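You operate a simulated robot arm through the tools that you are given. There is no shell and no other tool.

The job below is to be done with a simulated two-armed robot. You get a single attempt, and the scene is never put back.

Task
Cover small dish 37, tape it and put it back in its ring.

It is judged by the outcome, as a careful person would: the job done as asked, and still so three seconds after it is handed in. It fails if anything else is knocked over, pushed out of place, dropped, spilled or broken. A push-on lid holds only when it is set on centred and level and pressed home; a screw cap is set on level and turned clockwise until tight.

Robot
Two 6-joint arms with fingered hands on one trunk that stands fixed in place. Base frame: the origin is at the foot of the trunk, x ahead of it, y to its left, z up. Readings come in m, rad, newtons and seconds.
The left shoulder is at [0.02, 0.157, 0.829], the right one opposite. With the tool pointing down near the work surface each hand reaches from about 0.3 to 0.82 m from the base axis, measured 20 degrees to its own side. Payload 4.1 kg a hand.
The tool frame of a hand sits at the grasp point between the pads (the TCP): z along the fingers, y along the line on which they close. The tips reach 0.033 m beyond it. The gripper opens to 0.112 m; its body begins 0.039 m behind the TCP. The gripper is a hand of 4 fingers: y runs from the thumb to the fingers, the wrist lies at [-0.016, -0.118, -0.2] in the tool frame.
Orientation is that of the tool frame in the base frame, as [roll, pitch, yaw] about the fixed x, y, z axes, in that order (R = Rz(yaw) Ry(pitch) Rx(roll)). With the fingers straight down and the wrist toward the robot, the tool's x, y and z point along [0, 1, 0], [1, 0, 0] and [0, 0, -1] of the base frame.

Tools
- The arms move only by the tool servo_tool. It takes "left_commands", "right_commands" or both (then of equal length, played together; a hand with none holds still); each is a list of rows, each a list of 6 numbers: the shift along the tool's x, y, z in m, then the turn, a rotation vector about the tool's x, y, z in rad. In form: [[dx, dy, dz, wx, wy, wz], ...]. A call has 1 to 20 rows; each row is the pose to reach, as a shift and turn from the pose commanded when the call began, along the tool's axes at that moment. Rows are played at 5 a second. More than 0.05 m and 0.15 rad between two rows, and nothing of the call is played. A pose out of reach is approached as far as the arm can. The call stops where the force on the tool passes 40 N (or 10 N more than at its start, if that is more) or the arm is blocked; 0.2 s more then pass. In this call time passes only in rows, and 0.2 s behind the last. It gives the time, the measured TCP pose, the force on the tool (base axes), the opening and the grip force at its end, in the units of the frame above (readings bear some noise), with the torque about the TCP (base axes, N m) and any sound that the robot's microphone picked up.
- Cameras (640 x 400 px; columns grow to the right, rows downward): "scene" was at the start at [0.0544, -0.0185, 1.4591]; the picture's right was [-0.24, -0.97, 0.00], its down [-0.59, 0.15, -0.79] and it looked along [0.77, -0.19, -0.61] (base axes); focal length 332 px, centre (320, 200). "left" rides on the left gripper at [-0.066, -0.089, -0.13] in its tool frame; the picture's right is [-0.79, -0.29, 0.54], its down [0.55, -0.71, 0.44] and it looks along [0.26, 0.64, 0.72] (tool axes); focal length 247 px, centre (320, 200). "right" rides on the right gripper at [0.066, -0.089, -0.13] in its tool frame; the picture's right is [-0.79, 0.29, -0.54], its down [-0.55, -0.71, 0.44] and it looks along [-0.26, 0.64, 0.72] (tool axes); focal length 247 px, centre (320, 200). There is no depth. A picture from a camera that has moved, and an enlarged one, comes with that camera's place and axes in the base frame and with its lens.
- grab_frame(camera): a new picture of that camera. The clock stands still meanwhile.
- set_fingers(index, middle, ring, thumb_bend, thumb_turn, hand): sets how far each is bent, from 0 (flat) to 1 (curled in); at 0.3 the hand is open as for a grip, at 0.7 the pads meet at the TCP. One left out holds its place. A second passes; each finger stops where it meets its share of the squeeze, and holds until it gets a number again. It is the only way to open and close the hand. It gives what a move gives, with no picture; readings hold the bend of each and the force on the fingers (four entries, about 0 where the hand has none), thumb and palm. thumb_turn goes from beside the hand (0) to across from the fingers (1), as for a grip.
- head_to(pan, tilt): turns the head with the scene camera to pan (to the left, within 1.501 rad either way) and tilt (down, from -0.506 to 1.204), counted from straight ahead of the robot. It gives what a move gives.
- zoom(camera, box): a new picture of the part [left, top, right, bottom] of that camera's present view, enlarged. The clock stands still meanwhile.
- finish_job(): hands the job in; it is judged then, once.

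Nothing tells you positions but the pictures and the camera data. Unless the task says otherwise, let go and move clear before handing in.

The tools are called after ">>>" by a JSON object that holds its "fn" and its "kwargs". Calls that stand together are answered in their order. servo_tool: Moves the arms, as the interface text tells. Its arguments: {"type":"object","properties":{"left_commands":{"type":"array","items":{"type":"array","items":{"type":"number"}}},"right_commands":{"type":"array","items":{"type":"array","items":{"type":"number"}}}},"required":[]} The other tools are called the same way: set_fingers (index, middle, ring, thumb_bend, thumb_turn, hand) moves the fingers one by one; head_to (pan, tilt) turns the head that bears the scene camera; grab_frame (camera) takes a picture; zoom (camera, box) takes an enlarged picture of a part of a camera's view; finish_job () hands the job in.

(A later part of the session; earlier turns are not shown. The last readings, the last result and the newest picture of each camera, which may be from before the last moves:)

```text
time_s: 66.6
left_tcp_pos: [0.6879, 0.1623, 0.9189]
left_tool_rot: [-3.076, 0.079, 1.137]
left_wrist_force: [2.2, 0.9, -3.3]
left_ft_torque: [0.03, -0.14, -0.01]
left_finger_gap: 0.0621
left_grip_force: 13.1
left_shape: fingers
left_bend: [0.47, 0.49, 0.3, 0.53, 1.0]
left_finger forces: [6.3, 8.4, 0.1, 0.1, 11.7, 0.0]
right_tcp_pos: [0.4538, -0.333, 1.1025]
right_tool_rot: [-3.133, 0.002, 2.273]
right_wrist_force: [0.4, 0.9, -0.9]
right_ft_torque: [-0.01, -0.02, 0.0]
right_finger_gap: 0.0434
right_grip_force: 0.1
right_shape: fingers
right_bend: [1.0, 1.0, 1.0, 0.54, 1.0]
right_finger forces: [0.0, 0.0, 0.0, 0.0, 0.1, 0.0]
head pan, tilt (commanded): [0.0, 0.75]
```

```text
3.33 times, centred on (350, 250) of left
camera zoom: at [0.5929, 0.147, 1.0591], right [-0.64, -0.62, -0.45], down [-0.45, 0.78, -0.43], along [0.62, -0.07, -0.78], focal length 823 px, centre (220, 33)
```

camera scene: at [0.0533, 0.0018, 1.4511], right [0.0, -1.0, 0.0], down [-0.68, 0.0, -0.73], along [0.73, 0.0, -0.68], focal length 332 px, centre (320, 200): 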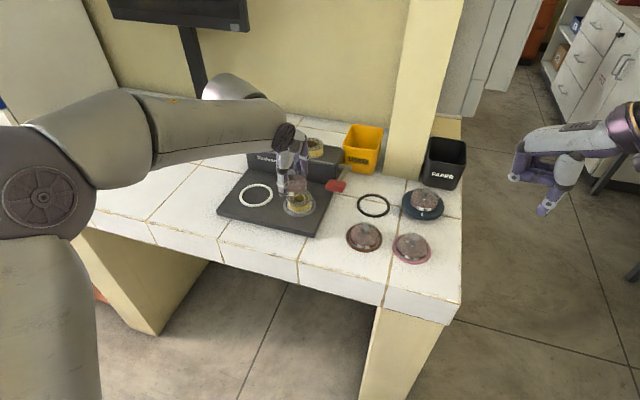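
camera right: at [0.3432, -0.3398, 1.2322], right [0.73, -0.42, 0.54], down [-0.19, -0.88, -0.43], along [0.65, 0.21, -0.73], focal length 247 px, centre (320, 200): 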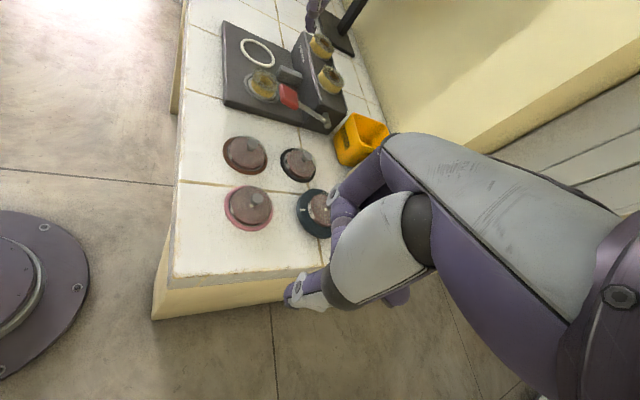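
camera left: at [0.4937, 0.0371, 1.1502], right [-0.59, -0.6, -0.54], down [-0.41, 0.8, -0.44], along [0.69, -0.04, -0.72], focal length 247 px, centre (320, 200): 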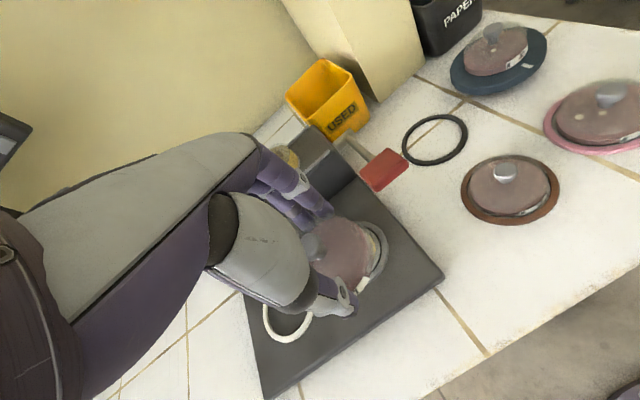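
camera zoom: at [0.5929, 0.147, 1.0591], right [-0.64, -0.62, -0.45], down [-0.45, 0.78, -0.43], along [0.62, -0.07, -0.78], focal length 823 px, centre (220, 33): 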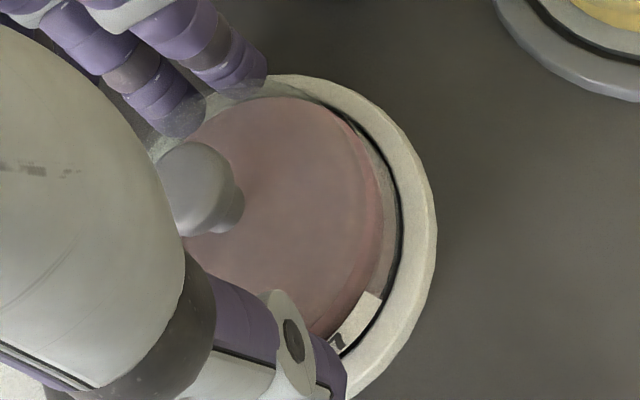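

The pull on the hand is towards the seat and downward, as if the seat draws the dish in, and the views agree the dish should go about 2 mm forward. I'll shift forward 2 mm and lower a further 4 mm.

>>> {"fn": "servo_tool", "kwargs": {"left_commands": [[0.0008, 0.0018, 0, 0, 0, 0], [0.001, 0.0019, 0.002, 0, 0, 0], [0.0011, 0.0021, 0.004, 0, 0, 0]]}}

>>> {"fn": "zoom", "kwargs": {"camera": "right", "box": [235, 20, 295, 80]}}

>>> {"fn": "zoom", "kwargs": {"camera": "scene", "box": [240, 174, 280, 210]}}

```text
time_s: 67.4
left_tcp_pos: [0.69, 0.1629, 0.9166]
left_tool_rot: [-3.08, 0.079, 1.138]
left_wrist_force: [0.8, -0.7, 5.0]
left_ft_torque: [-0.08, -0.38, -0.05]
left_finger_gap: 0.062
left_grip_force: 17.2
left_shape: fingers
left_bend: [0.48, 0.49, 0.3, 0.53, 1.0]
left_finger forces: [6.0, 14.8, 0.0, 0.1, 12.8, 0.0]
right_tcp_pos: [0.4525, -0.336, 1.1025]
right_tool_rot: [-3.134, 0.001, 2.271]
right_wrist_force: [0.3, 0.3, 0.4]
right_ft_torque: [0.01, -0.02, 0.02]
right_finger_gap: 0.0435
right_grip_force: 0.0
right_shape: fingers
right_bend: [1.0, 1.0, 1.0, 0.54, 1.0]
right_finger forces: [0.0, 0.0, 0.1, 0.0, 0.0, 0.1]
head pan, tilt (commanded): [0.0, 0.75]
```

```text
6.67 times, centred on (265, 50) of right
camera zoom: at [0.3433, -0.3404, 1.232], right [0.73, -0.42, 0.54], down [-0.19, -0.88, -0.43], along [0.65, 0.21, -0.73], focal length 1646 px, centre (687, 1200)
```

zoom: 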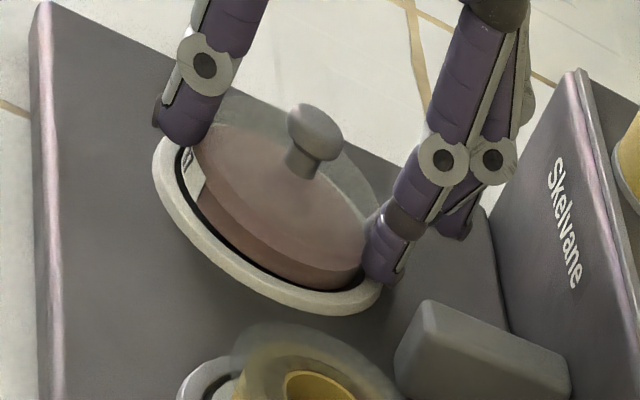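

```text
11.11 times, centred on (260, 192) of scene
camera zoom: at [0.053, 0.0021, 1.4511], right [0.0, -1.0, 0.0], down [-0.68, 0.0, -0.73], along [0.73, 0.0, -0.68], focal length 3693 px, centre (987, 289)
```

zoom: 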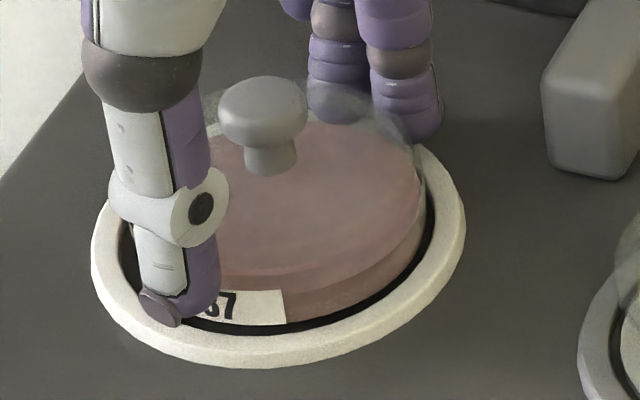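

The dish now rests on something at its far side (5 N up). The dish's clear outer wall may be wider than the pink part, so the fit in the ring is tight. I'll look closely at the gaps all round.

>>> {"fn": "zoom", "kwargs": {"camera": "scene", "box": [258, 184, 282, 206]}}

>>> {"fn": "zoom", "kwargs": {"camera": "right", "box": [250, 38, 280, 66]}}

>>> {"fn": "zoom", "kwargs": {"camera": "left", "box": [330, 205, 380, 295]}}

```text
16.00 times, centred on (270, 195) of scene
camera zoom: at [0.053, 0.0021, 1.4511], right [0.0, -1.0, 0.0], down [-0.68, 0.0, -0.73], along [0.73, 0.0, -0.68], focal length 5318 px, centre (1120, 280)
```

zoom: 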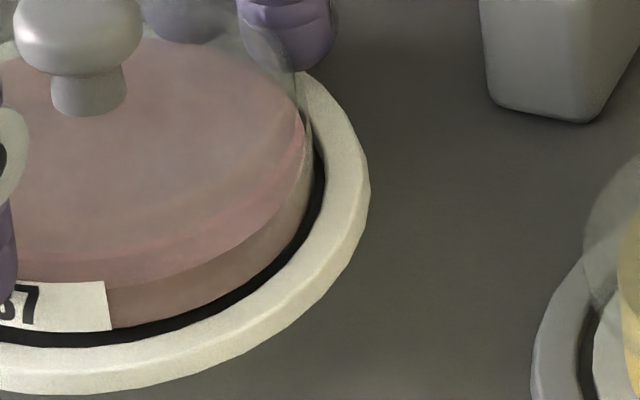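

```text
14.29 times, centred on (265, 52) of right
camera zoom: at [0.3433, -0.3404, 1.232], right [0.73, -0.42, 0.54], down [-0.19, -0.88, -0.43], along [0.65, 0.21, -0.73], focal length 3528 px, centre (1106, 2314)
```

zoom: 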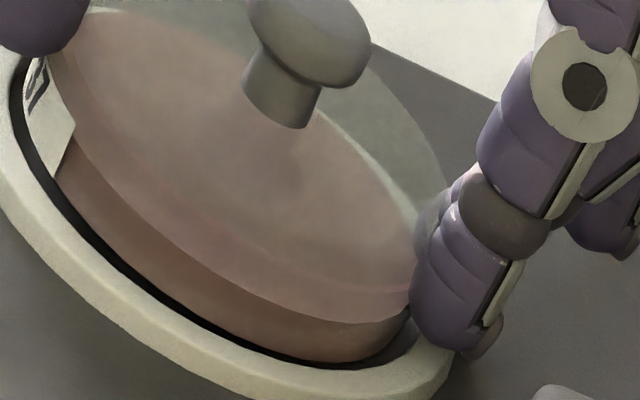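

```text
4.44 times, centred on (355, 250) of left
camera zoom: at [0.5944, 0.1466, 1.0565], right [-0.64, -0.62, -0.46], down [-0.45, 0.78, -0.43], along [0.62, -0.07, -0.78], focal length 1098 px, centre (164, -22)
```

zoom: 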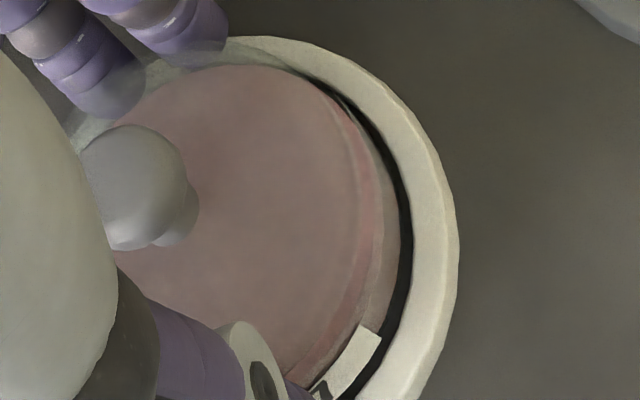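

>>> {"fn": "servo_tool", "kwargs": {"left_commands": [[-0.0002, -0.0002, -0.003, 0, 0, 0], [-0.0003, -0.0003, -0.004, 0, 0, 0]]}}

>>> {"fn": "zoom", "kwargs": {"camera": "right", "box": [240, 30, 280, 70]}}

```text
time_s: 68.0
left_tcp_pos: [0.6894, 0.1627, 0.9171]
left_tool_rot: [-3.074, 0.08, 1.138]
left_wrist_force: [1.2, 0.6, -4.1]
left_ft_torque: [0.02, -0.13, -0.02]
left_finger_gap: 0.0618
left_grip_force: 12.5
left_shape: fingers
left_bend: [0.48, 0.49, 0.3, 0.53, 1.0]
left_finger forces: [6.5, 7.6, 0.0, 0.0, 11.2, 0.0]
right_tcp_pos: [0.4521, -0.3337, 1.1031]
right_tool_rot: [-3.132, 0.003, 2.272]
right_wrist_force: [0.5, -1.1, 0.7]
right_ft_torque: [0.0, 0.0, 0.01]
right_finger_gap: 0.0433
right_grip_force: 0.0
right_shape: fingers
right_bend: [1.0, 1.0, 1.0, 0.54, 1.0]
right_finger forces: [0.0, 0.0, 0.0, 0.0, 0.1, 0.0]
head pan, tilt (commanded): [0.0, 0.75]
```

```text
10.00 times, centred on (260, 50) of right
camera zoom: at [0.3436, -0.3403, 1.2319], right [0.73, -0.42, 0.54], down [-0.19, -0.88, -0.43], along [0.65, 0.21, -0.73], focal length 2470 px, centre (920, 1700)
```

zoom: 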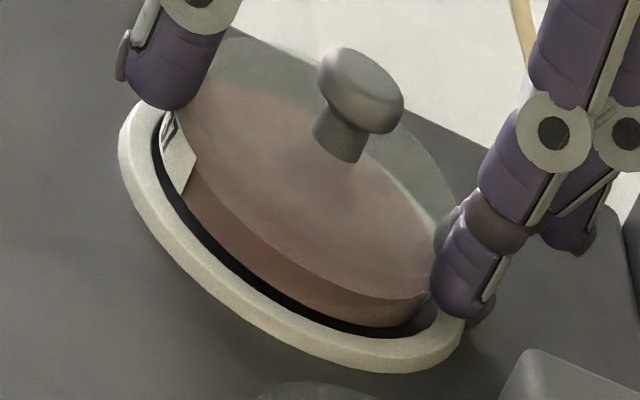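

The numbers make sense now: the fingertips hover just over the ring's far rim while the dish is level, centred, and only a few millimetres above the plate; the seat seems to draw it down. I'll loosen the grip gradually so the dish slides down between the pads into the ring.

>>> {"fn": "servo_tool", "kwargs": {"left_commands": [[0.0008, 0.0006, 0.001, 0, 0, 0], [0.0009, 0.0007, 0.002, 0, 0, 0]]}}

>>> {"fn": "set_fingers", "kwargs": {"hand": "left", "index": 0.5, "middle": 0.5, "thumb_bend": 0.56}}

>>> {"fn": "zoom", "kwargs": {"camera": "right", "box": [240, 30, 280, 70]}}

```text
time_s: 68.6
left_tcp_pos: [0.6902, 0.1636, 0.9175]
left_tool_rot: [-3.075, 0.08, 1.137]
left_wrist_force: [-0.6, 0.4, -1.5]
left_ft_torque: [0.01, -0.1, 0.02]
left_finger_gap: 0.0617
left_grip_force: 13.7
left_shape: fingers
left_bend: [0.48, 0.49, 0.3, 0.53, 1.0]
left_finger forces: [6.5, 7.5, 0.0, 0.0, 12.1, 0.0]
right_tcp_pos: [0.4525, -0.333, 1.1036]
right_tool_rot: [-3.136, 0.001, 2.272]
right_wrist_force: [1.1, 0.2, -0.1]
right_ft_torque: [-0.01, -0.01, 0.05]
right_finger_gap: 0.0431
right_grip_force: 0.1
right_shape: fingers
right_bend: [1.0, 1.0, 1.0, 0.54, 1.0]
right_finger forces: [0.0, 0.0, 0.0, 0.0, 0.0, 0.0]
head pan, tilt (commanded): [0.0, 0.75]
```

```text
time_s: 69.6
left_tcp_pos: [0.6909, 0.1636, 0.9172]
left_tool_rot: [-3.075, 0.08, 1.138]
left_wrist_force: [0.7, 1.1, -1.8]
left_ft_torque: [-0.01, -0.02, 0.0]
left_finger_gap: 0.0632
left_grip_force: 5.4
left_shape: fingers
left_bend: [0.47, 0.48, 0.3, 0.51, 1.0]
left_finger forces: [3.2, 3.7, 0.1, 0.0, 5.4, 0.0]
right_tcp_pos: [0.4538, -0.3346, 1.103]
right_tool_rot: [-3.134, 0.001, 2.274]
right_wrist_force: [0.0, 0.4, 0.5]
right_ft_torque: [0.0, -0.01, 0.04]
right_finger_gap: 0.0432
right_grip_force: 0.0
right_shape: fingers
right_bend: [1.0, 1.0, 1.0, 0.54, 1.0]
right_finger forces: [0.1, 0.0, 0.0, 0.0, 0.0, 0.0]
head pan, tilt (commanded): [0.0, 0.75]
```

```text
10.00 times, centred on (260, 50) of right
camera zoom: at [0.3436, -0.3403, 1.2319], right [0.73, -0.42, 0.54], down [-0.19, -0.88, -0.43], along [0.65, 0.21, -0.73], focal length 2470 px, centre (920, 1700)
```

zoom: 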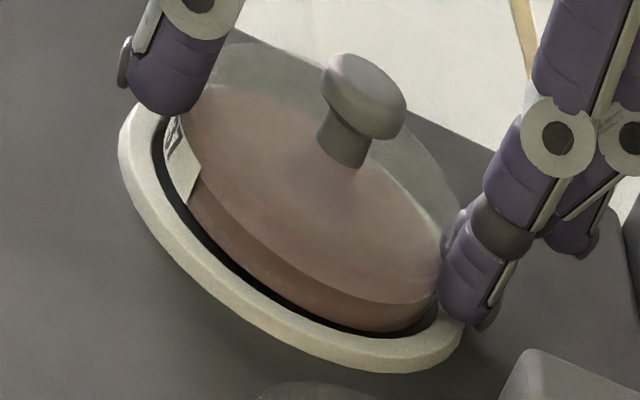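

Lateral force is now near zero, so it is centred. Loosening a bit more.

>>> {"fn": "set_fingers", "kwargs": {"hand": "left", "index": 0.48, "middle": 0.485, "thumb_bend": 0.53}}

>>> {"fn": "zoom", "kwargs": {"camera": "right", "box": [240, 30, 280, 70]}}

>>> {"fn": "zoom", "kwargs": {"camera": "scene", "box": [240, 174, 280, 210]}}

```text
time_s: 70.6
left_tcp_pos: [0.6913, 0.1635, 0.9165]
left_tool_rot: [-3.078, 0.08, 1.138]
left_wrist_force: [0.1, -1.1, 1.4]
left_ft_torque: [0.02, 0.02, 0.01]
left_finger_gap: 0.0621
left_grip_force: 2.6
left_shape: fingers
left_bend: [0.47, 0.47, 0.3, 0.5, 1.0]
left_finger forces: [1.0, 1.7, 0.0, 0.0, 2.2, 0.0]
right_tcp_pos: [0.4527, -0.3336, 1.1028]
right_tool_rot: [-3.135, 0.001, 2.273]
right_wrist_force: [-0.5, 0.4, -0.2]
right_ft_torque: [0.01, -0.02, 0.02]
right_finger_gap: 0.0435
right_grip_force: 0.1
right_shape: fingers
right_bend: [1.0, 1.0, 1.0, 0.54, 1.0]
right_finger forces: [0.0, 0.0, 0.0, 0.0, 0.1, 0.1]
head pan, tilt (commanded): [0.0, 0.75]
heard: snap
```

```text
10.00 times, centred on (260, 50) of right
camera zoom: at [0.3435, -0.3404, 1.2319], right [0.73, -0.42, 0.54], down [-0.19, -0.88, -0.43], along [0.65, 0.21, -0.73], focal length 2470 px, centre (920, 1700)
```

zoom: 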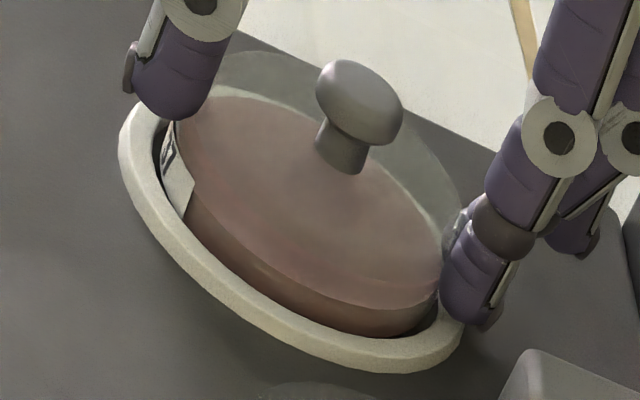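

```text
11.11 times, centred on (260, 192) of scene
camera zoom: at [0.0532, 0.0022, 1.4511], right [0.0, -1.0, 0.0], down [-0.68, 0.0, -0.73], along [0.73, 0.0, -0.68], focal length 3693 px, centre (987, 289)
```

zoom: 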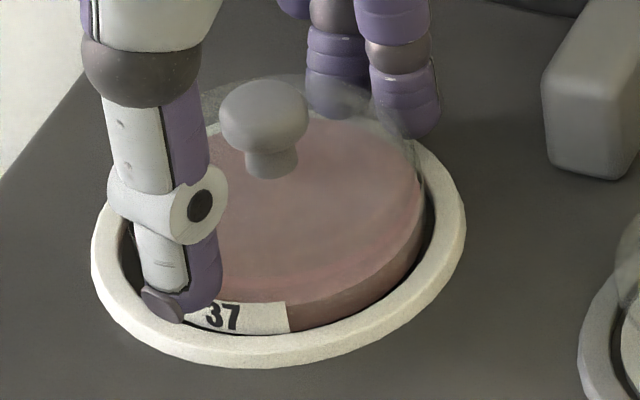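

I heard a snap as the dish slid down. I need to check whether that was the dish seating or the lid being pulled loose by the fingers.

>>> {"fn": "zoom", "kwargs": {"camera": "scene", "box": [252, 178, 280, 204]}}

>>> {"fn": "zoom", "kwargs": {"camera": "right", "box": [248, 34, 276, 62]}}

>>> {"fn": "zoom", "kwargs": {"camera": "left", "box": [310, 195, 380, 295]}}

```text
15.38 times, centred on (266, 191) of scene
camera zoom: at [0.0532, 0.0022, 1.4511], right [0.0, -1.0, 0.0], down [-0.68, 0.0, -0.73], along [0.73, 0.0, -0.68], focal length 5114 px, centre (1151, 338)
```

zoom: 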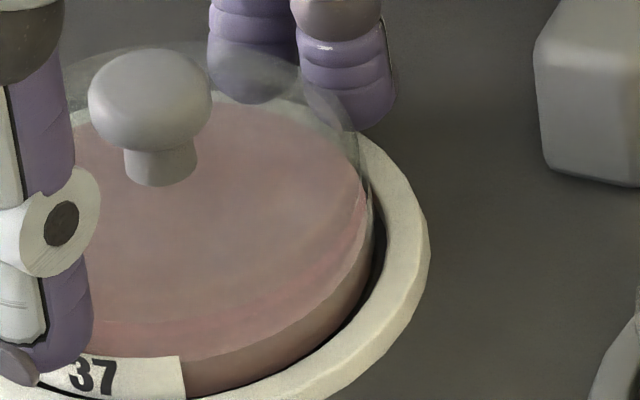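

```text
14.29 times, centred on (262, 48) of right
camera zoom: at [0.3435, -0.3404, 1.2319], right [0.73, -0.42, 0.54], down [-0.19, -0.88, -0.43], along [0.65, 0.21, -0.73], focal length 3528 px, centre (1149, 2371)
```

zoom: 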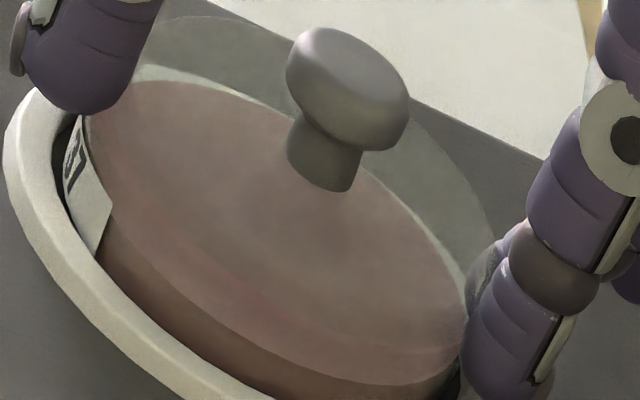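

```text
4.00 times, centred on (345, 245) of left
camera zoom: at [0.5957, 0.1475, 1.0572], right [-0.64, -0.62, -0.45], down [-0.45, 0.78, -0.43], along [0.62, -0.07, -0.78], focal length 988 px, centre (220, 20)
```

zoom: 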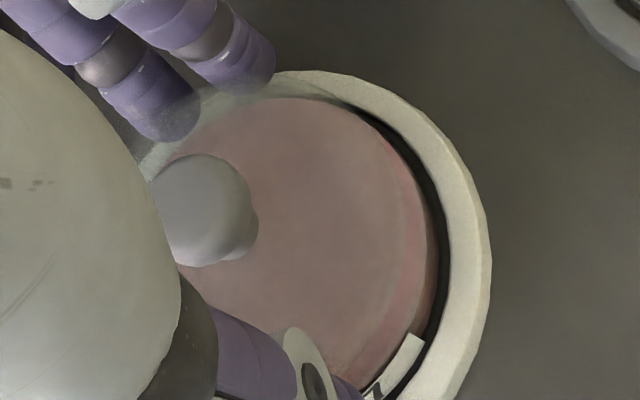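

The left camera shows the knob unchanged relative to my hand while the dish dropped about 7 mm. So the fingers hold the lid's rim, the snap was the lid coming off, and the dish is now seated level in the white ring. I'll grip the lid a bit more, raise it, straighten the hand, re-centre over the dish and press it home again here.

>>> {"fn": "set_fingers", "kwargs": {"hand": "left", "index": 0.505, "middle": 0.505, "thumb_bend": 0.565}}

>>> {"fn": "servo_tool", "kwargs": {"left_commands": [[-0.0003, -0.0003, -0.004, 0, 0, 0], [-0.0008, -0.0006, -0.0099, 0, 0, 0]]}}

>>> {"fn": "zoom", "kwargs": {"camera": "right", "box": [240, 25, 285, 70]}}

>>> {"fn": "zoom", "kwargs": {"camera": "scene", "box": [240, 170, 284, 210]}}

```text
time_s: 71.6
left_tcp_pos: [0.6913, 0.164, 0.9164]
left_tool_rot: [-3.079, 0.081, 1.139]
left_wrist_force: [0.5, 0.7, 0.5]
left_ft_torque: [0.01, 0.07, -0.03]
left_finger_gap: 0.061
left_grip_force: 5.1
left_shape: fingers
left_bend: [0.47, 0.48, 0.3, 0.51, 1.0]
left_finger forces: [2.2, 2.8, 0.0, 0.1, 4.7, 0.0]
right_tcp_pos: [0.4537, -0.3341, 1.1029]
right_tool_rot: [-3.134, 0.001, 2.271]
right_wrist_force: [0.3, 0.1, 0.0]
right_ft_torque: [-0.02, 0.04, 0.01]
right_finger_gap: 0.0435
right_grip_force: 0.1
right_shape: fingers
right_bend: [1.0, 1.0, 1.0, 0.54, 1.0]
right_finger forces: [0.1, 0.0, 0.0, 0.0, 0.0, 0.0]
head pan, tilt (commanded): [0.0, 0.75]
```

```text
time_s: 72.2
left_tcp_pos: [0.6905, 0.1633, 0.9265]
left_tool_rot: [-3.077, 0.08, 1.138]
left_wrist_force: [0.2, -0.5, -0.1]
left_ft_torque: [-0.04, 0.0, -0.01]
left_finger_gap: 0.0599
left_grip_force: 4.4
left_shape: fingers
left_bend: [0.48, 0.48, 0.3, 0.52, 1.0]
left_finger forces: [2.2, 2.2, 0.0, 0.1, 4.3, 0.0]
right_tcp_pos: [0.4523, -0.3341, 1.102]
right_tool_rot: [-3.135, 0.0, 2.272]
right_wrist_force: [-0.5, 0.8, -0.5]
right_ft_torque: [-0.03, 0.03, 0.02]
right_finger_gap: 0.0432
right_grip_force: 0.0
right_shape: fingers
right_bend: [1.0, 1.0, 1.0, 0.54, 1.0]
right_finger forces: [0.0, 0.1, 0.1, 0.0, 0.1, 0.0]
head pan, tilt (commanded): [0.0, 0.75]
```

```text
8.89 times, centred on (262, 48) of right
camera zoom: at [0.3435, -0.3403, 1.2319], right [0.73, -0.42, 0.54], down [-0.19, -0.88, -0.43], along [0.65, 0.21, -0.73], focal length 2195 px, centre (831, 1556)
```

zoom: 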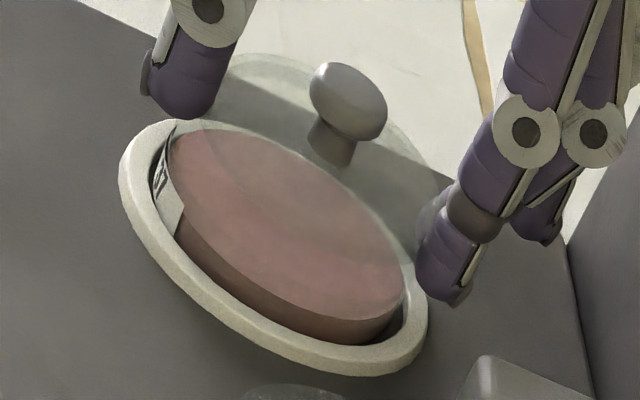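

```text
10.00 times, centred on (262, 190) of scene
camera zoom: at [0.0532, 0.0022, 1.4511], right [0.0, -1.0, 0.0], down [-0.68, 0.0, -0.73], along [0.73, 0.0, -0.68], focal length 3324 px, centre (900, 300)
```

zoom: 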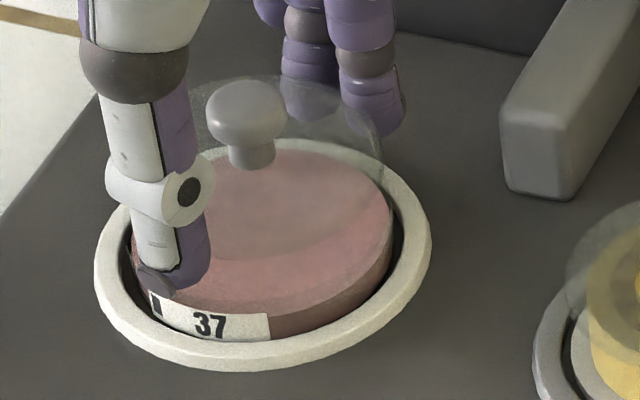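

Confirmed: the dish is nicely seated in the taper's ring and my left hand holds the lid just above. I'll straighten the hand and re-centre.

>>> {"fn": "servo_tool", "kwargs": {"left_commands": [[-0.0013, -0.002, -0.001, -0.033, 0.04, 0], [-0.0026, -0.0043, -0.001, -0.065, 0.08, 0]]}}

>>> {"fn": "zoom", "kwargs": {"camera": "right", "box": [240, 25, 285, 70]}}

>>> {"fn": "zoom", "kwargs": {"camera": "scene", "box": [240, 170, 284, 210]}}

>>> {"fn": "zoom", "kwargs": {"camera": "left", "box": [290, 190, 400, 310]}}

```text
time_s: 72.8
left_tcp_pos: [0.6865, 0.1619, 0.9287]
left_tool_rot: [-3.141, -0.001, 1.135]
left_wrist_force: [0.3, 0.2, -0.3]
left_ft_torque: [0.02, 0.02, -0.02]
left_finger_gap: 0.0601
left_grip_force: 4.0
left_shape: fingers
left_bend: [0.48, 0.48, 0.3, 0.52, 1.0]
left_finger forces: [2.1, 2.1, 0.0, 0.0, 4.3, 0.0]
right_tcp_pos: [0.453, -0.3337, 1.1034]
right_tool_rot: [-3.134, 0.003, 2.271]
right_wrist_force: [0.7, -0.3, 0.9]
right_ft_torque: [-0.01, 0.0, 0.01]
right_finger_gap: 0.0433
right_grip_force: 0.1
right_shape: fingers
right_bend: [1.0, 1.0, 1.0, 0.54, 1.0]
right_finger forces: [0.0, 0.0, 0.1, 0.1, 0.0, 0.0]
head pan, tilt (commanded): [0.0, 0.75]
```

```text
8.89 times, centred on (262, 48) of right
camera zoom: at [0.3436, -0.3403, 1.2319], right [0.73, -0.42, 0.54], down [-0.19, -0.88, -0.43], along [0.65, 0.21, -0.73], focal length 2195 px, centre (831, 1556)
```

zoom: 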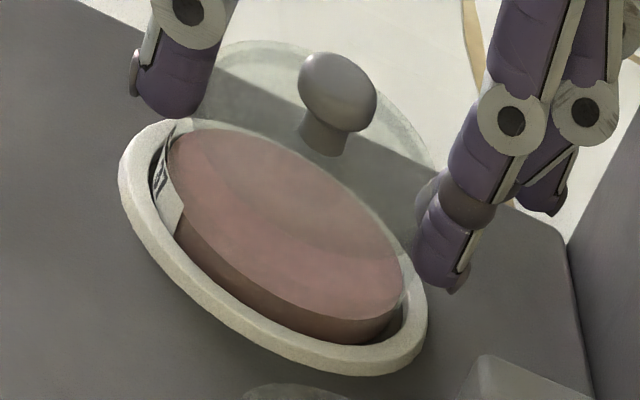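

```text
10.00 times, centred on (262, 190) of scene
camera zoom: at [0.0533, 0.0022, 1.451], right [0.0, -1.0, 0.0], down [-0.68, 0.0, -0.73], along [0.73, 0.0, -0.68], focal length 3324 px, centre (900, 300)
```

zoom: 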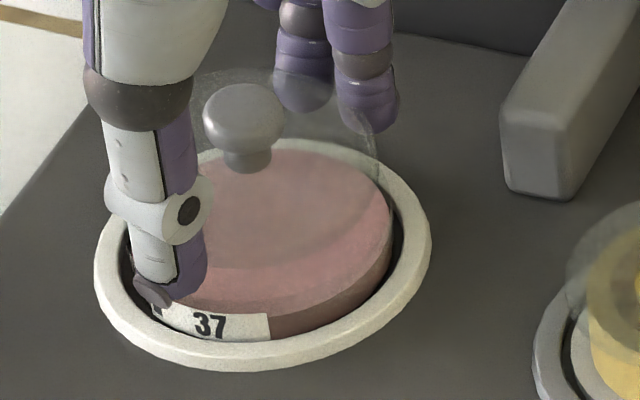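

```text
3.33 times, centred on (345, 250) of left
camera zoom: at [0.5782, 0.1407, 1.0583], right [-0.59, -0.6, -0.54], down [-0.41, 0.8, -0.44], along [0.69, -0.04, -0.72], focal length 823 px, centre (237, 33)
```

zoom: 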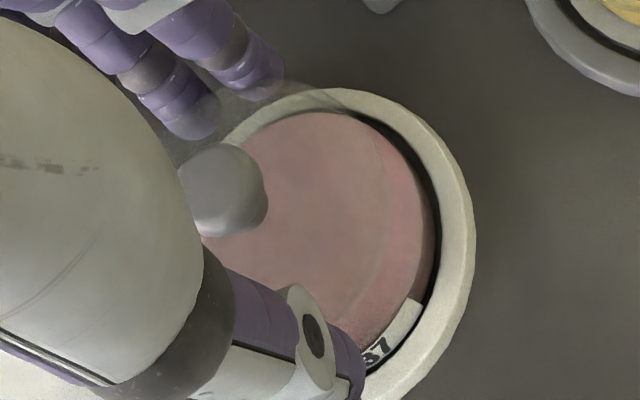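

Lid and dish are aligned within about 2 mm. I'll nudge 1.5 mm and lower the lid onto the dish slowly, listening for the snap.

>>> {"fn": "servo_tool", "kwargs": {"left_commands": [[0.0015, 0, 0.004, 0, 0, 0], [0.0015, 0, 0.008, 0, 0, 0], [0.0015, 0, 0.012, 0, 0, 0]]}}

>>> {"fn": "zoom", "kwargs": {"camera": "right", "box": [240, 25, 285, 70]}}

>>> {"fn": "zoom", "kwargs": {"camera": "scene", "box": [240, 170, 284, 210]}}

```text
time_s: 73.6
left_tcp_pos: [0.688, 0.1645, 0.9176]
left_tool_rot: [3.136, -0.002, 1.136]
left_wrist_force: [0.7, -1.3, 9.5]
left_ft_torque: [-0.1, -0.2, -0.01]
left_finger_gap: 0.0603
left_grip_force: 7.2
left_shape: fingers
left_bend: [0.48, 0.48, 0.3, 0.52, 1.0]
left_finger forces: [3.4, 6.1, 0.1, 0.0, 5.1, 0.0]
right_tcp_pos: [0.4532, -0.3334, 1.1032]
right_tool_rot: [-3.135, 0.002, 2.273]
right_wrist_force: [-0.1, -0.5, 0.3]
right_ft_torque: [0.03, -0.01, 0.0]
right_finger_gap: 0.0433
right_grip_force: 0.1
right_shape: fingers
right_bend: [1.0, 1.0, 1.0, 0.54, 1.0]
right_finger forces: [0.1, 0.0, 0.0, 0.0, 0.1, 0.1]
head pan, tilt (commanded): [0.0, 0.75]
```

```text
8.89 times, centred on (262, 48) of right
camera zoom: at [0.3433, -0.3405, 1.232], right [0.73, -0.42, 0.54], down [-0.19, -0.88, -0.43], along [0.65, 0.21, -0.73], focal length 2195 px, centre (831, 1556)
```

zoom: 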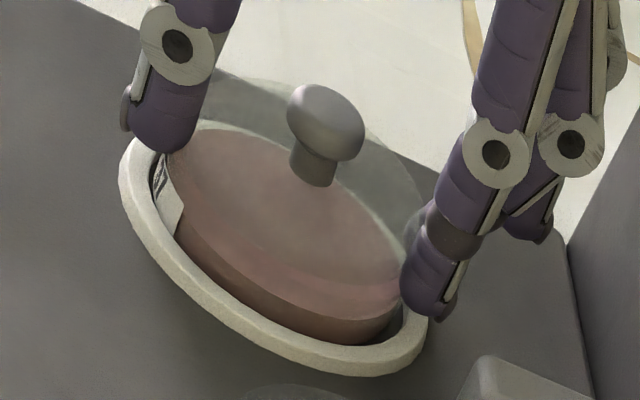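

```text
10.00 times, centred on (262, 190) of scene
camera zoom: at [0.0529, 0.0021, 1.4511], right [0.0, -1.0, 0.0], down [-0.68, 0.0, -0.73], along [0.73, 0.0, -0.68], focal length 3324 px, centre (900, 300)
```

zoom: 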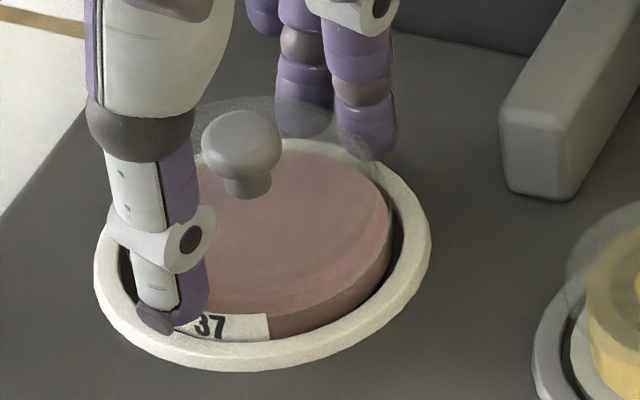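

The lid met the dish early at its far side; knob and dish positions in all three views suggest the lid is about 3 mm too far forward. I'll back off, shift back about 3 mm and try again.

>>> {"fn": "servo_tool", "kwargs": {"left_commands": [[0, 0, -0.004, 0, 0, 0], [-0.0015, -0.0028, -0.004, 0, 0, 0]]}}

>>> {"fn": "zoom", "kwargs": {"camera": "left", "box": [290, 190, 400, 310]}}

>>> {"fn": "zoom", "kwargs": {"camera": "right", "box": [245, 28, 280, 63]}}

>>> {"fn": "zoom", "kwargs": {"camera": "scene", "box": [244, 172, 280, 206]}}

```text
time_s: 74.2
left_tcp_pos: [0.6849, 0.1645, 0.9192]
left_tool_rot: [-3.139, 0.0, 1.134]
left_wrist_force: [2.8, -0.4, 2.8]
left_ft_torque: [-0.01, -0.18, 0.02]
left_finger_gap: 0.0599
left_grip_force: 5.7
left_shape: fingers
left_bend: [0.47, 0.47, 0.3, 0.52, 1.0]
left_finger forces: [2.9, 4.8, 0.0, 0.0, 3.8, 0.0]
right_tcp_pos: [0.4535, -0.3326, 1.1021]
right_tool_rot: [-3.135, 0.002, 2.272]
right_wrist_force: [0.2, 0.7, -0.4]
right_ft_torque: [0.02, -0.06, 0.01]
right_finger_gap: 0.0432
right_grip_force: 0.0
right_shape: fingers
right_bend: [1.0, 1.0, 1.0, 0.54, 1.0]
right_finger forces: [0.0, 0.1, 0.0, 0.1, 0.0, 0.0]
head pan, tilt (commanded): [0.0, 0.75]
```

```text
3.33 times, centred on (345, 250) of left
camera zoom: at [0.5757, 0.1419, 1.05], right [-0.59, -0.6, -0.54], down [-0.41, 0.8, -0.44], along [0.69, -0.04, -0.72], focal length 823 px, centre (237, 33)
```

zoom: 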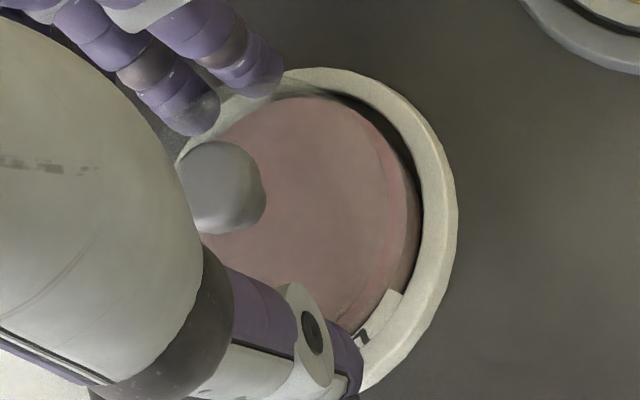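

```text
11.43 times, centred on (262, 46) of right
camera zoom: at [0.3436, -0.3404, 1.2319], right [0.73, -0.42, 0.54], down [-0.19, -0.88, -0.43], along [0.65, 0.21, -0.73], focal length 2823 px, centre (977, 1966)
```

zoom: 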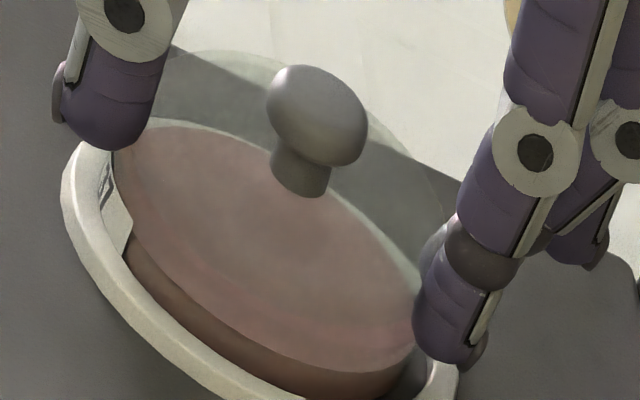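

```text
11.76 times, centred on (262, 189) of scene
camera zoom: at [0.0532, 0.0022, 1.4511], right [0.0, -1.0, 0.0], down [-0.68, 0.0, -0.73], along [0.73, 0.0, -0.68], focal length 3911 px, centre (1002, 329)
```

zoom: 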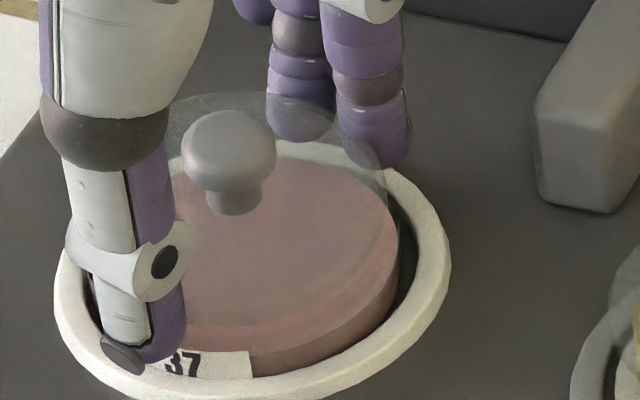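

The lid and dish are now laterally engaged (the dish moves with the lid), so the lid is centred within about 2 mm but held slightly high by my fingers. As before, I'll release it so it settles, then press it home from above.

>>> {"fn": "set_fingers", "kwargs": {"hand": "left", "index": 0.46, "middle": 0.46, "thumb_bend": 0.5}}

>>> {"fn": "zoom", "kwargs": {"camera": "right", "box": [245, 28, 280, 63]}}

>>> {"fn": "zoom", "kwargs": {"camera": "scene", "box": [244, 172, 280, 206]}}

```text
time_s: 75.2
left_tcp_pos: [0.6834, 0.1632, 0.921]
left_tool_rot: [3.141, -0.002, 1.135]
left_wrist_force: [1.5, -0.3, 0.6]
left_ft_torque: [0.01, -0.05, 0.05]
left_finger_gap: 0.0635
left_grip_force: 1.0
left_shape: fingers
left_bend: [0.46, 0.45, 0.3, 0.5, 1.0]
left_finger forces: [0.4, 1.0, 0.1, 0.0, 0.3, 0.1]
right_tcp_pos: [0.4526, -0.3337, 1.1014]
right_tool_rot: [-3.135, 0.003, 2.273]
right_wrist_force: [-0.4, 0.7, -1.0]
right_ft_torque: [-0.01, 0.01, 0.03]
right_finger_gap: 0.0434
right_grip_force: 0.2
right_shape: fingers
right_bend: [1.0, 1.0, 1.0, 0.54, 1.0]
right_finger forces: [0.1, 0.0, 0.1, 0.1, 0.0, 0.0]
head pan, tilt (commanded): [0.0, 0.75]
```

```text
11.43 times, centred on (262, 46) of right
camera zoom: at [0.3435, -0.3404, 1.2319], right [0.73, -0.42, 0.54], down [-0.19, -0.88, -0.43], along [0.65, 0.21, -0.73], focal length 2823 px, centre (977, 1966)
```

zoom: 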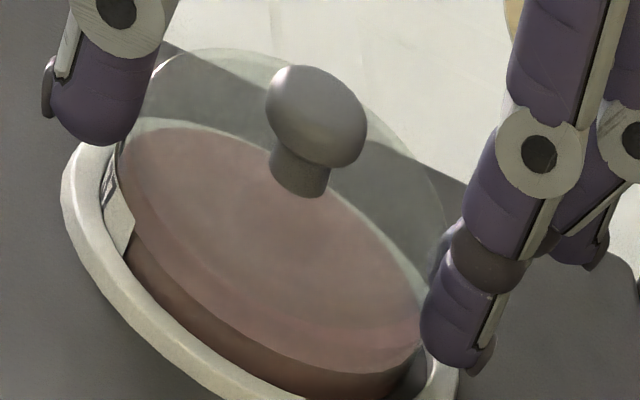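

```text
11.76 times, centred on (262, 189) of scene
camera zoom: at [0.0532, 0.0022, 1.4511], right [0.0, -1.0, 0.0], down [-0.68, 0.0, -0.73], along [0.73, 0.0, -0.68], focal length 3911 px, centre (1002, 329)
```

zoom: 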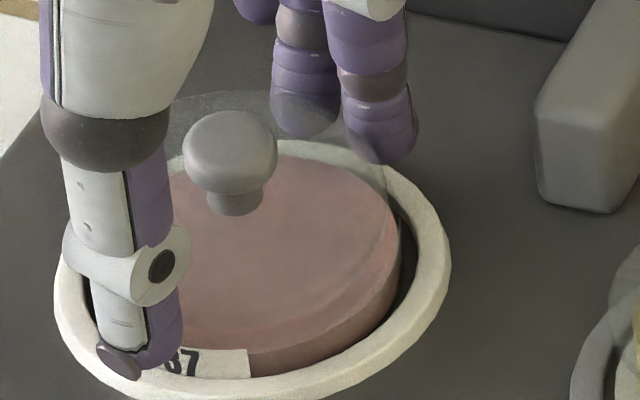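

The lid is still lightly held about 5 mm above its seat and is roughly 1.6 mm too far forward and left of the dish. I'll firm up the grip, correct that, and lower it again.

>>> {"fn": "set_fingers", "kwargs": {"hand": "left", "index": 0.495, "middle": 0.495, "thumb_bend": 0.55}}

>>> {"fn": "servo_tool", "kwargs": {"left_commands": [[-0.0022, -0.0007, -0.001, 0, 0, 0], [-0.0022, -0.0007, 0.001, 0, 0, 0], [-0.0022, -0.0007, 0.003, 0, 0, 0]]}}

>>> {"fn": "zoom", "kwargs": {"camera": "right", "box": [245, 28, 280, 63]}}

>>> {"fn": "zoom", "kwargs": {"camera": "scene", "box": [244, 172, 280, 206]}}

```text
time_s: 76.2
left_tcp_pos: [0.6829, 0.1643, 0.9205]
left_tool_rot: [-3.14, 0.001, 1.134]
left_wrist_force: [2.5, -0.1, 1.8]
left_ft_torque: [-0.03, -0.13, 0.0]
left_finger_gap: 0.0611
left_grip_force: 4.5
left_shape: fingers
left_bend: [0.46, 0.46, 0.3, 0.52, 1.0]
left_finger forces: [2.2, 3.3, 0.1, 0.0, 3.3, 0.0]
right_tcp_pos: [0.4528, -0.3341, 1.1023]
right_tool_rot: [-3.134, 0.002, 2.273]
right_wrist_force: [0.2, -0.8, -0.6]
right_ft_torque: [0.04, 0.01, 0.0]
right_finger_gap: 0.0435
right_grip_force: 0.1
right_shape: fingers
right_bend: [1.0, 1.0, 1.0, 0.54, 1.0]
right_finger forces: [0.0, 0.1, 0.0, 0.0, 0.1, 0.0]
head pan, tilt (commanded): [0.0, 0.75]
```

```text
time_s: 77.0
left_tcp_pos: [0.6821, 0.1613, 0.9187]
left_tool_rot: [3.138, -0.001, 1.135]
left_wrist_force: [2.7, 0.3, 7.4]
left_ft_torque: [-0.07, -0.33, 0.01]
left_finger_gap: 0.061
left_grip_force: 6.9
left_shape: fingers
left_bend: [0.46, 0.46, 0.3, 0.52, 1.0]
left_finger forces: [2.7, 7.0, 0.0, 0.0, 3.0, 0.1]
right_tcp_pos: [0.4525, -0.3339, 1.103]
right_tool_rot: [-3.133, 0.002, 2.271]
right_wrist_force: [0.5, -0.5, 0.8]
right_ft_torque: [0.03, 0.0, -0.02]
right_finger_gap: 0.0433
right_grip_force: 0.0
right_shape: fingers
right_bend: [1.0, 1.0, 1.0, 0.54, 1.0]
right_finger forces: [0.0, 0.0, 0.0, 0.0, 0.0, 0.1]
head pan, tilt (commanded): [0.0, 0.75]
```

```text
11.43 times, centred on (262, 46) of right
camera zoom: at [0.3434, -0.3404, 1.2319], right [0.73, -0.42, 0.54], down [-0.19, -0.88, -0.43], along [0.65, 0.21, -0.73], focal length 2823 px, centre (977, 1966)
```

zoom: 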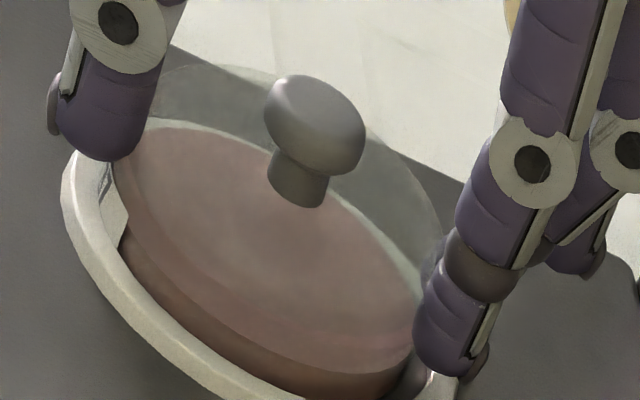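

```text
11.76 times, centred on (262, 189) of scene
camera zoom: at [0.0531, 0.0021, 1.4511], right [0.0, -1.0, 0.0], down [-0.68, 0.0, -0.73], along [0.73, 0.0, -0.68], focal length 3911 px, centre (1002, 329)
```

zoom: 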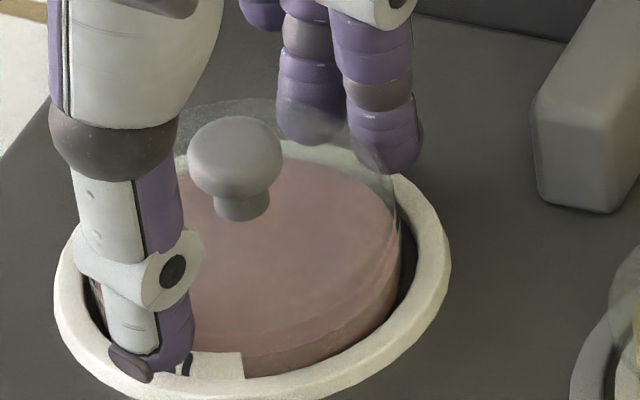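

The fingertips reach below the lid's rim and sit on the wider dish rim, so I can't lower further while holding it. I'll raise 2 mm, centre the lid over the dish, and let it drop the last few millimetres.

>>> {"fn": "servo_tool", "kwargs": {"left_commands": [[0, 0, -0.002, 0, 0, 0], [-0.0013, -0.001, -0.002, 0, 0, 0]]}}

>>> {"fn": "set_fingers", "kwargs": {"hand": "left", "index": 0.435, "middle": 0.435, "thumb_bend": 0.48}}

>>> {"fn": "zoom", "kwargs": {"camera": "right", "box": [245, 28, 280, 63]}}

>>> {"fn": "zoom", "kwargs": {"camera": "scene", "box": [244, 172, 280, 206]}}

```text
time_s: 77.6
left_tcp_pos: [0.6824, 0.1621, 0.9189]
left_tool_rot: [3.141, 0.001, 1.135]
left_wrist_force: [6.0, 1.4, 3.9]
left_ft_torque: [0.03, -0.35, 0.07]
left_finger_gap: 0.0609
left_grip_force: 6.3
left_shape: fingers
left_bend: [0.46, 0.46, 0.3, 0.52, 1.0]
left_finger forces: [2.9, 6.6, 0.1, 0.0, 2.5, 0.0]
right_tcp_pos: [0.4525, -0.3331, 1.1034]
right_tool_rot: [-3.133, 0.001, 2.273]
right_wrist_force: [-0.1, -0.2, 0.5]
right_ft_torque: [0.0, -0.03, 0.04]
right_finger_gap: 0.0434
right_grip_force: 0.0
right_shape: fingers
right_bend: [1.0, 1.0, 1.0, 0.54, 1.0]
right_finger forces: [0.0, 0.1, 0.1, 0.0, 0.0, 0.0]
head pan, tilt (commanded): [0.0, 0.75]
```

```text
time_s: 78.6
left_tcp_pos: [0.6801, 0.1617, 0.9199]
left_tool_rot: [-3.14, 0.001, 1.134]
left_wrist_force: [1.6, -0.6, 0.8]
left_ft_torque: [0.02, -0.01, 0.0]
left_finger_gap: 0.0696
left_grip_force: 0.5
left_shape: fingers
left_bend: [0.43, 0.43, 0.3, 0.48, 1.0]
left_finger forces: [0.0, 0.4, 0.0, 0.0, 0.0, 0.0]
right_tcp_pos: [0.453, -0.334, 1.1027]
right_tool_rot: [-3.135, 0.002, 2.272]
right_wrist_force: [1.1, -1.4, 0.3]
right_ft_torque: [-0.03, 0.01, 0.0]
right_finger_gap: 0.0433
right_grip_force: 0.0
right_shape: fingers
right_bend: [1.0, 1.0, 1.0, 0.54, 1.0]
right_finger forces: [0.1, 0.1, 0.0, 0.0, 0.1, 0.0]
head pan, tilt (commanded): [0.0, 0.75]
```

```text
11.43 times, centred on (262, 46) of right
camera zoom: at [0.3435, -0.3404, 1.2319], right [0.73, -0.42, 0.54], down [-0.19, -0.88, -0.43], along [0.65, 0.21, -0.73], focal length 2823 px, centre (977, 1966)
```

zoom: 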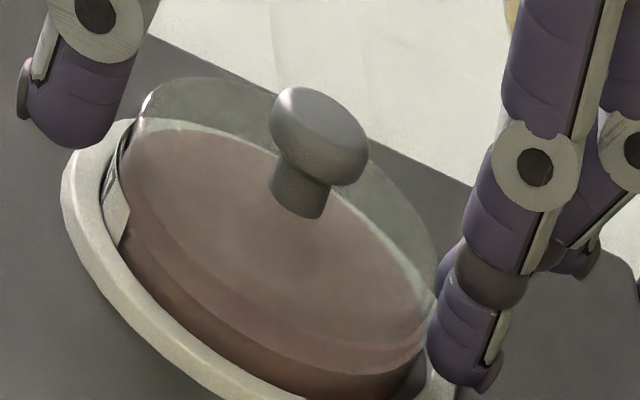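

```text
11.76 times, centred on (262, 189) of scene
camera zoom: at [0.0532, 0.0022, 1.4511], right [0.0, -1.0, 0.0], down [-0.68, 0.0, -0.73], along [0.73, 0.0, -0.68], focal length 3911 px, centre (1002, 329)
```

zoom: 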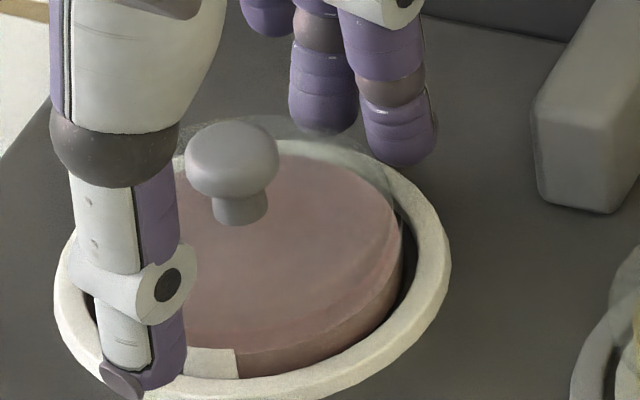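

The lid has settled onto the dish. I'll open wider, raise the left hand clear, and check how the lid sits.

>>> {"fn": "set_fingers", "kwargs": {"hand": "left", "index": 0.37, "middle": 0.37, "thumb_bend": 0.4}}

>>> {"fn": "servo_tool", "kwargs": {"left_commands": [[0, 0, -0.01, 0, 0, 0], [0, 0, -0.03, 0, 0, 0], [0, 0, -0.06, 0, 0, 0], [0, 0, -0.085, 0, 0, 0]]}}

>>> {"fn": "zoom", "kwargs": {"camera": "right", "box": [245, 28, 280, 63]}}

>>> {"fn": "zoom", "kwargs": {"camera": "scene", "box": [240, 170, 280, 210]}}

>>> {"fn": "zoom", "kwargs": {"camera": "left", "box": [260, 180, 440, 320]}}

```text
time_s: 79.6
left_tcp_pos: [0.6805, 0.1611, 0.9186]
left_tool_rot: [-3.142, -0.002, 1.134]
left_wrist_force: [-1.1, 0.0, -0.1]
left_ft_torque: [-0.01, 0.0, -0.01]
left_finger_gap: 0.0889
left_grip_force: 0.0
left_shape: fingers
left_bend: [0.37, 0.37, 0.3, 0.4, 0.99]
left_finger forces: [0.0, 0.1, 0.1, 0.0, 0.1, 0.0]
right_tcp_pos: [0.4532, -0.3333, 1.1031]
right_tool_rot: [-3.134, 0.002, 2.272]
right_wrist_force: [0.3, -0.1, -0.3]
right_ft_torque: [0.01, 0.01, 0.02]
right_finger_gap: 0.0435
right_grip_force: 0.1
right_shape: fingers
right_bend: [1.0, 1.0, 1.0, 0.54, 1.0]
right_finger forces: [0.0, 0.1, 0.0, 0.0, 0.0, 0.0]
head pan, tilt (commanded): [0.0, 0.75]
```

```text
time_s: 80.6
left_tcp_pos: [0.6811, 0.1609, 1.0047]
left_tool_rot: [-3.141, 0.001, 1.134]
left_wrist_force: [0.1, 0.2, 0.2]
left_ft_torque: [0.02, 0.04, -0.05]
left_finger_gap: 0.0894
left_grip_force: 0.0
left_shape: fingers
left_bend: [0.37, 0.37, 0.3, 0.4, 0.99]
left_finger forces: [0.0, 0.1, 0.1, 0.1, 0.0, 0.0]
right_tcp_pos: [0.4516, -0.3334, 1.1032]
right_tool_rot: [-3.134, 0.002, 2.273]
right_wrist_force: [-0.3, 0.0, 0.5]
right_ft_torque: [0.02, -0.01, 0.03]
right_finger_gap: 0.0433
right_grip_force: 0.1
right_shape: fingers
right_bend: [1.0, 1.0, 1.0, 0.54, 1.0]
right_finger forces: [0.0, 0.1, 0.0, 0.1, 0.1, 0.0]
head pan, tilt (commanded): [0.0, 0.75]
```

```text
11.43 times, centred on (262, 46) of right
camera zoom: at [0.3436, -0.3403, 1.2319], right [0.73, -0.42, 0.54], down [-0.19, -0.88, -0.43], along [0.65, 0.21, -0.73], focal length 2823 px, centre (977, 1966)
```

zoom: 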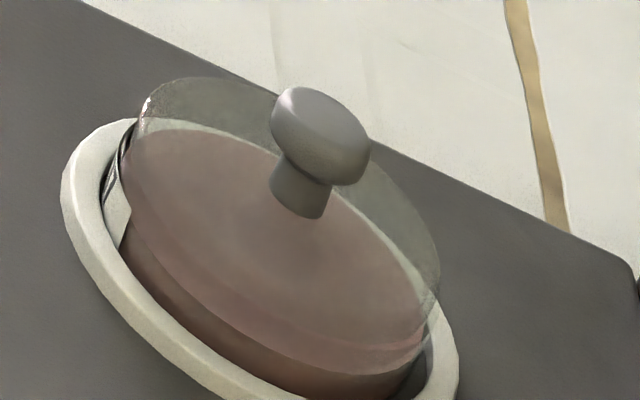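

```text
10.00 times, centred on (260, 190) of scene
camera zoom: at [0.0533, 0.0023, 1.451], right [0.0, -1.0, 0.0], down [-0.68, 0.0, -0.73], along [0.73, 0.0, -0.68], focal length 3324 px, centre (920, 300)
```

zoom: 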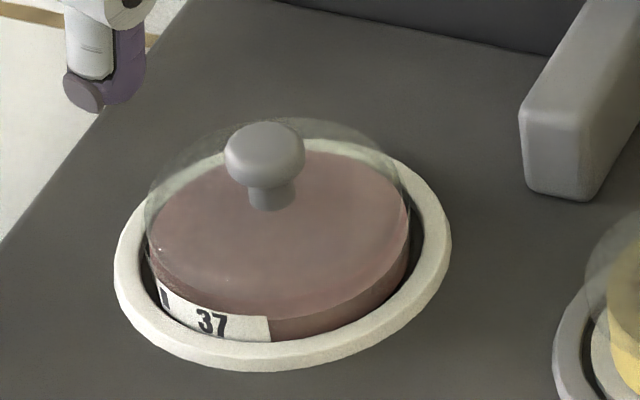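

```text
2.86 times, centred on (350, 250) of left
camera zoom: at [0.5727, 0.1394, 1.1346], right [-0.59, -0.6, -0.54], down [-0.41, 0.8, -0.44], along [0.69, -0.04, -0.72], focal length 706 px, centre (234, 57)
```

zoom: 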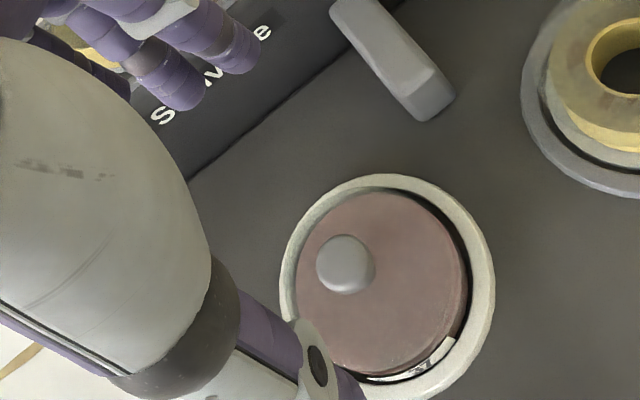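

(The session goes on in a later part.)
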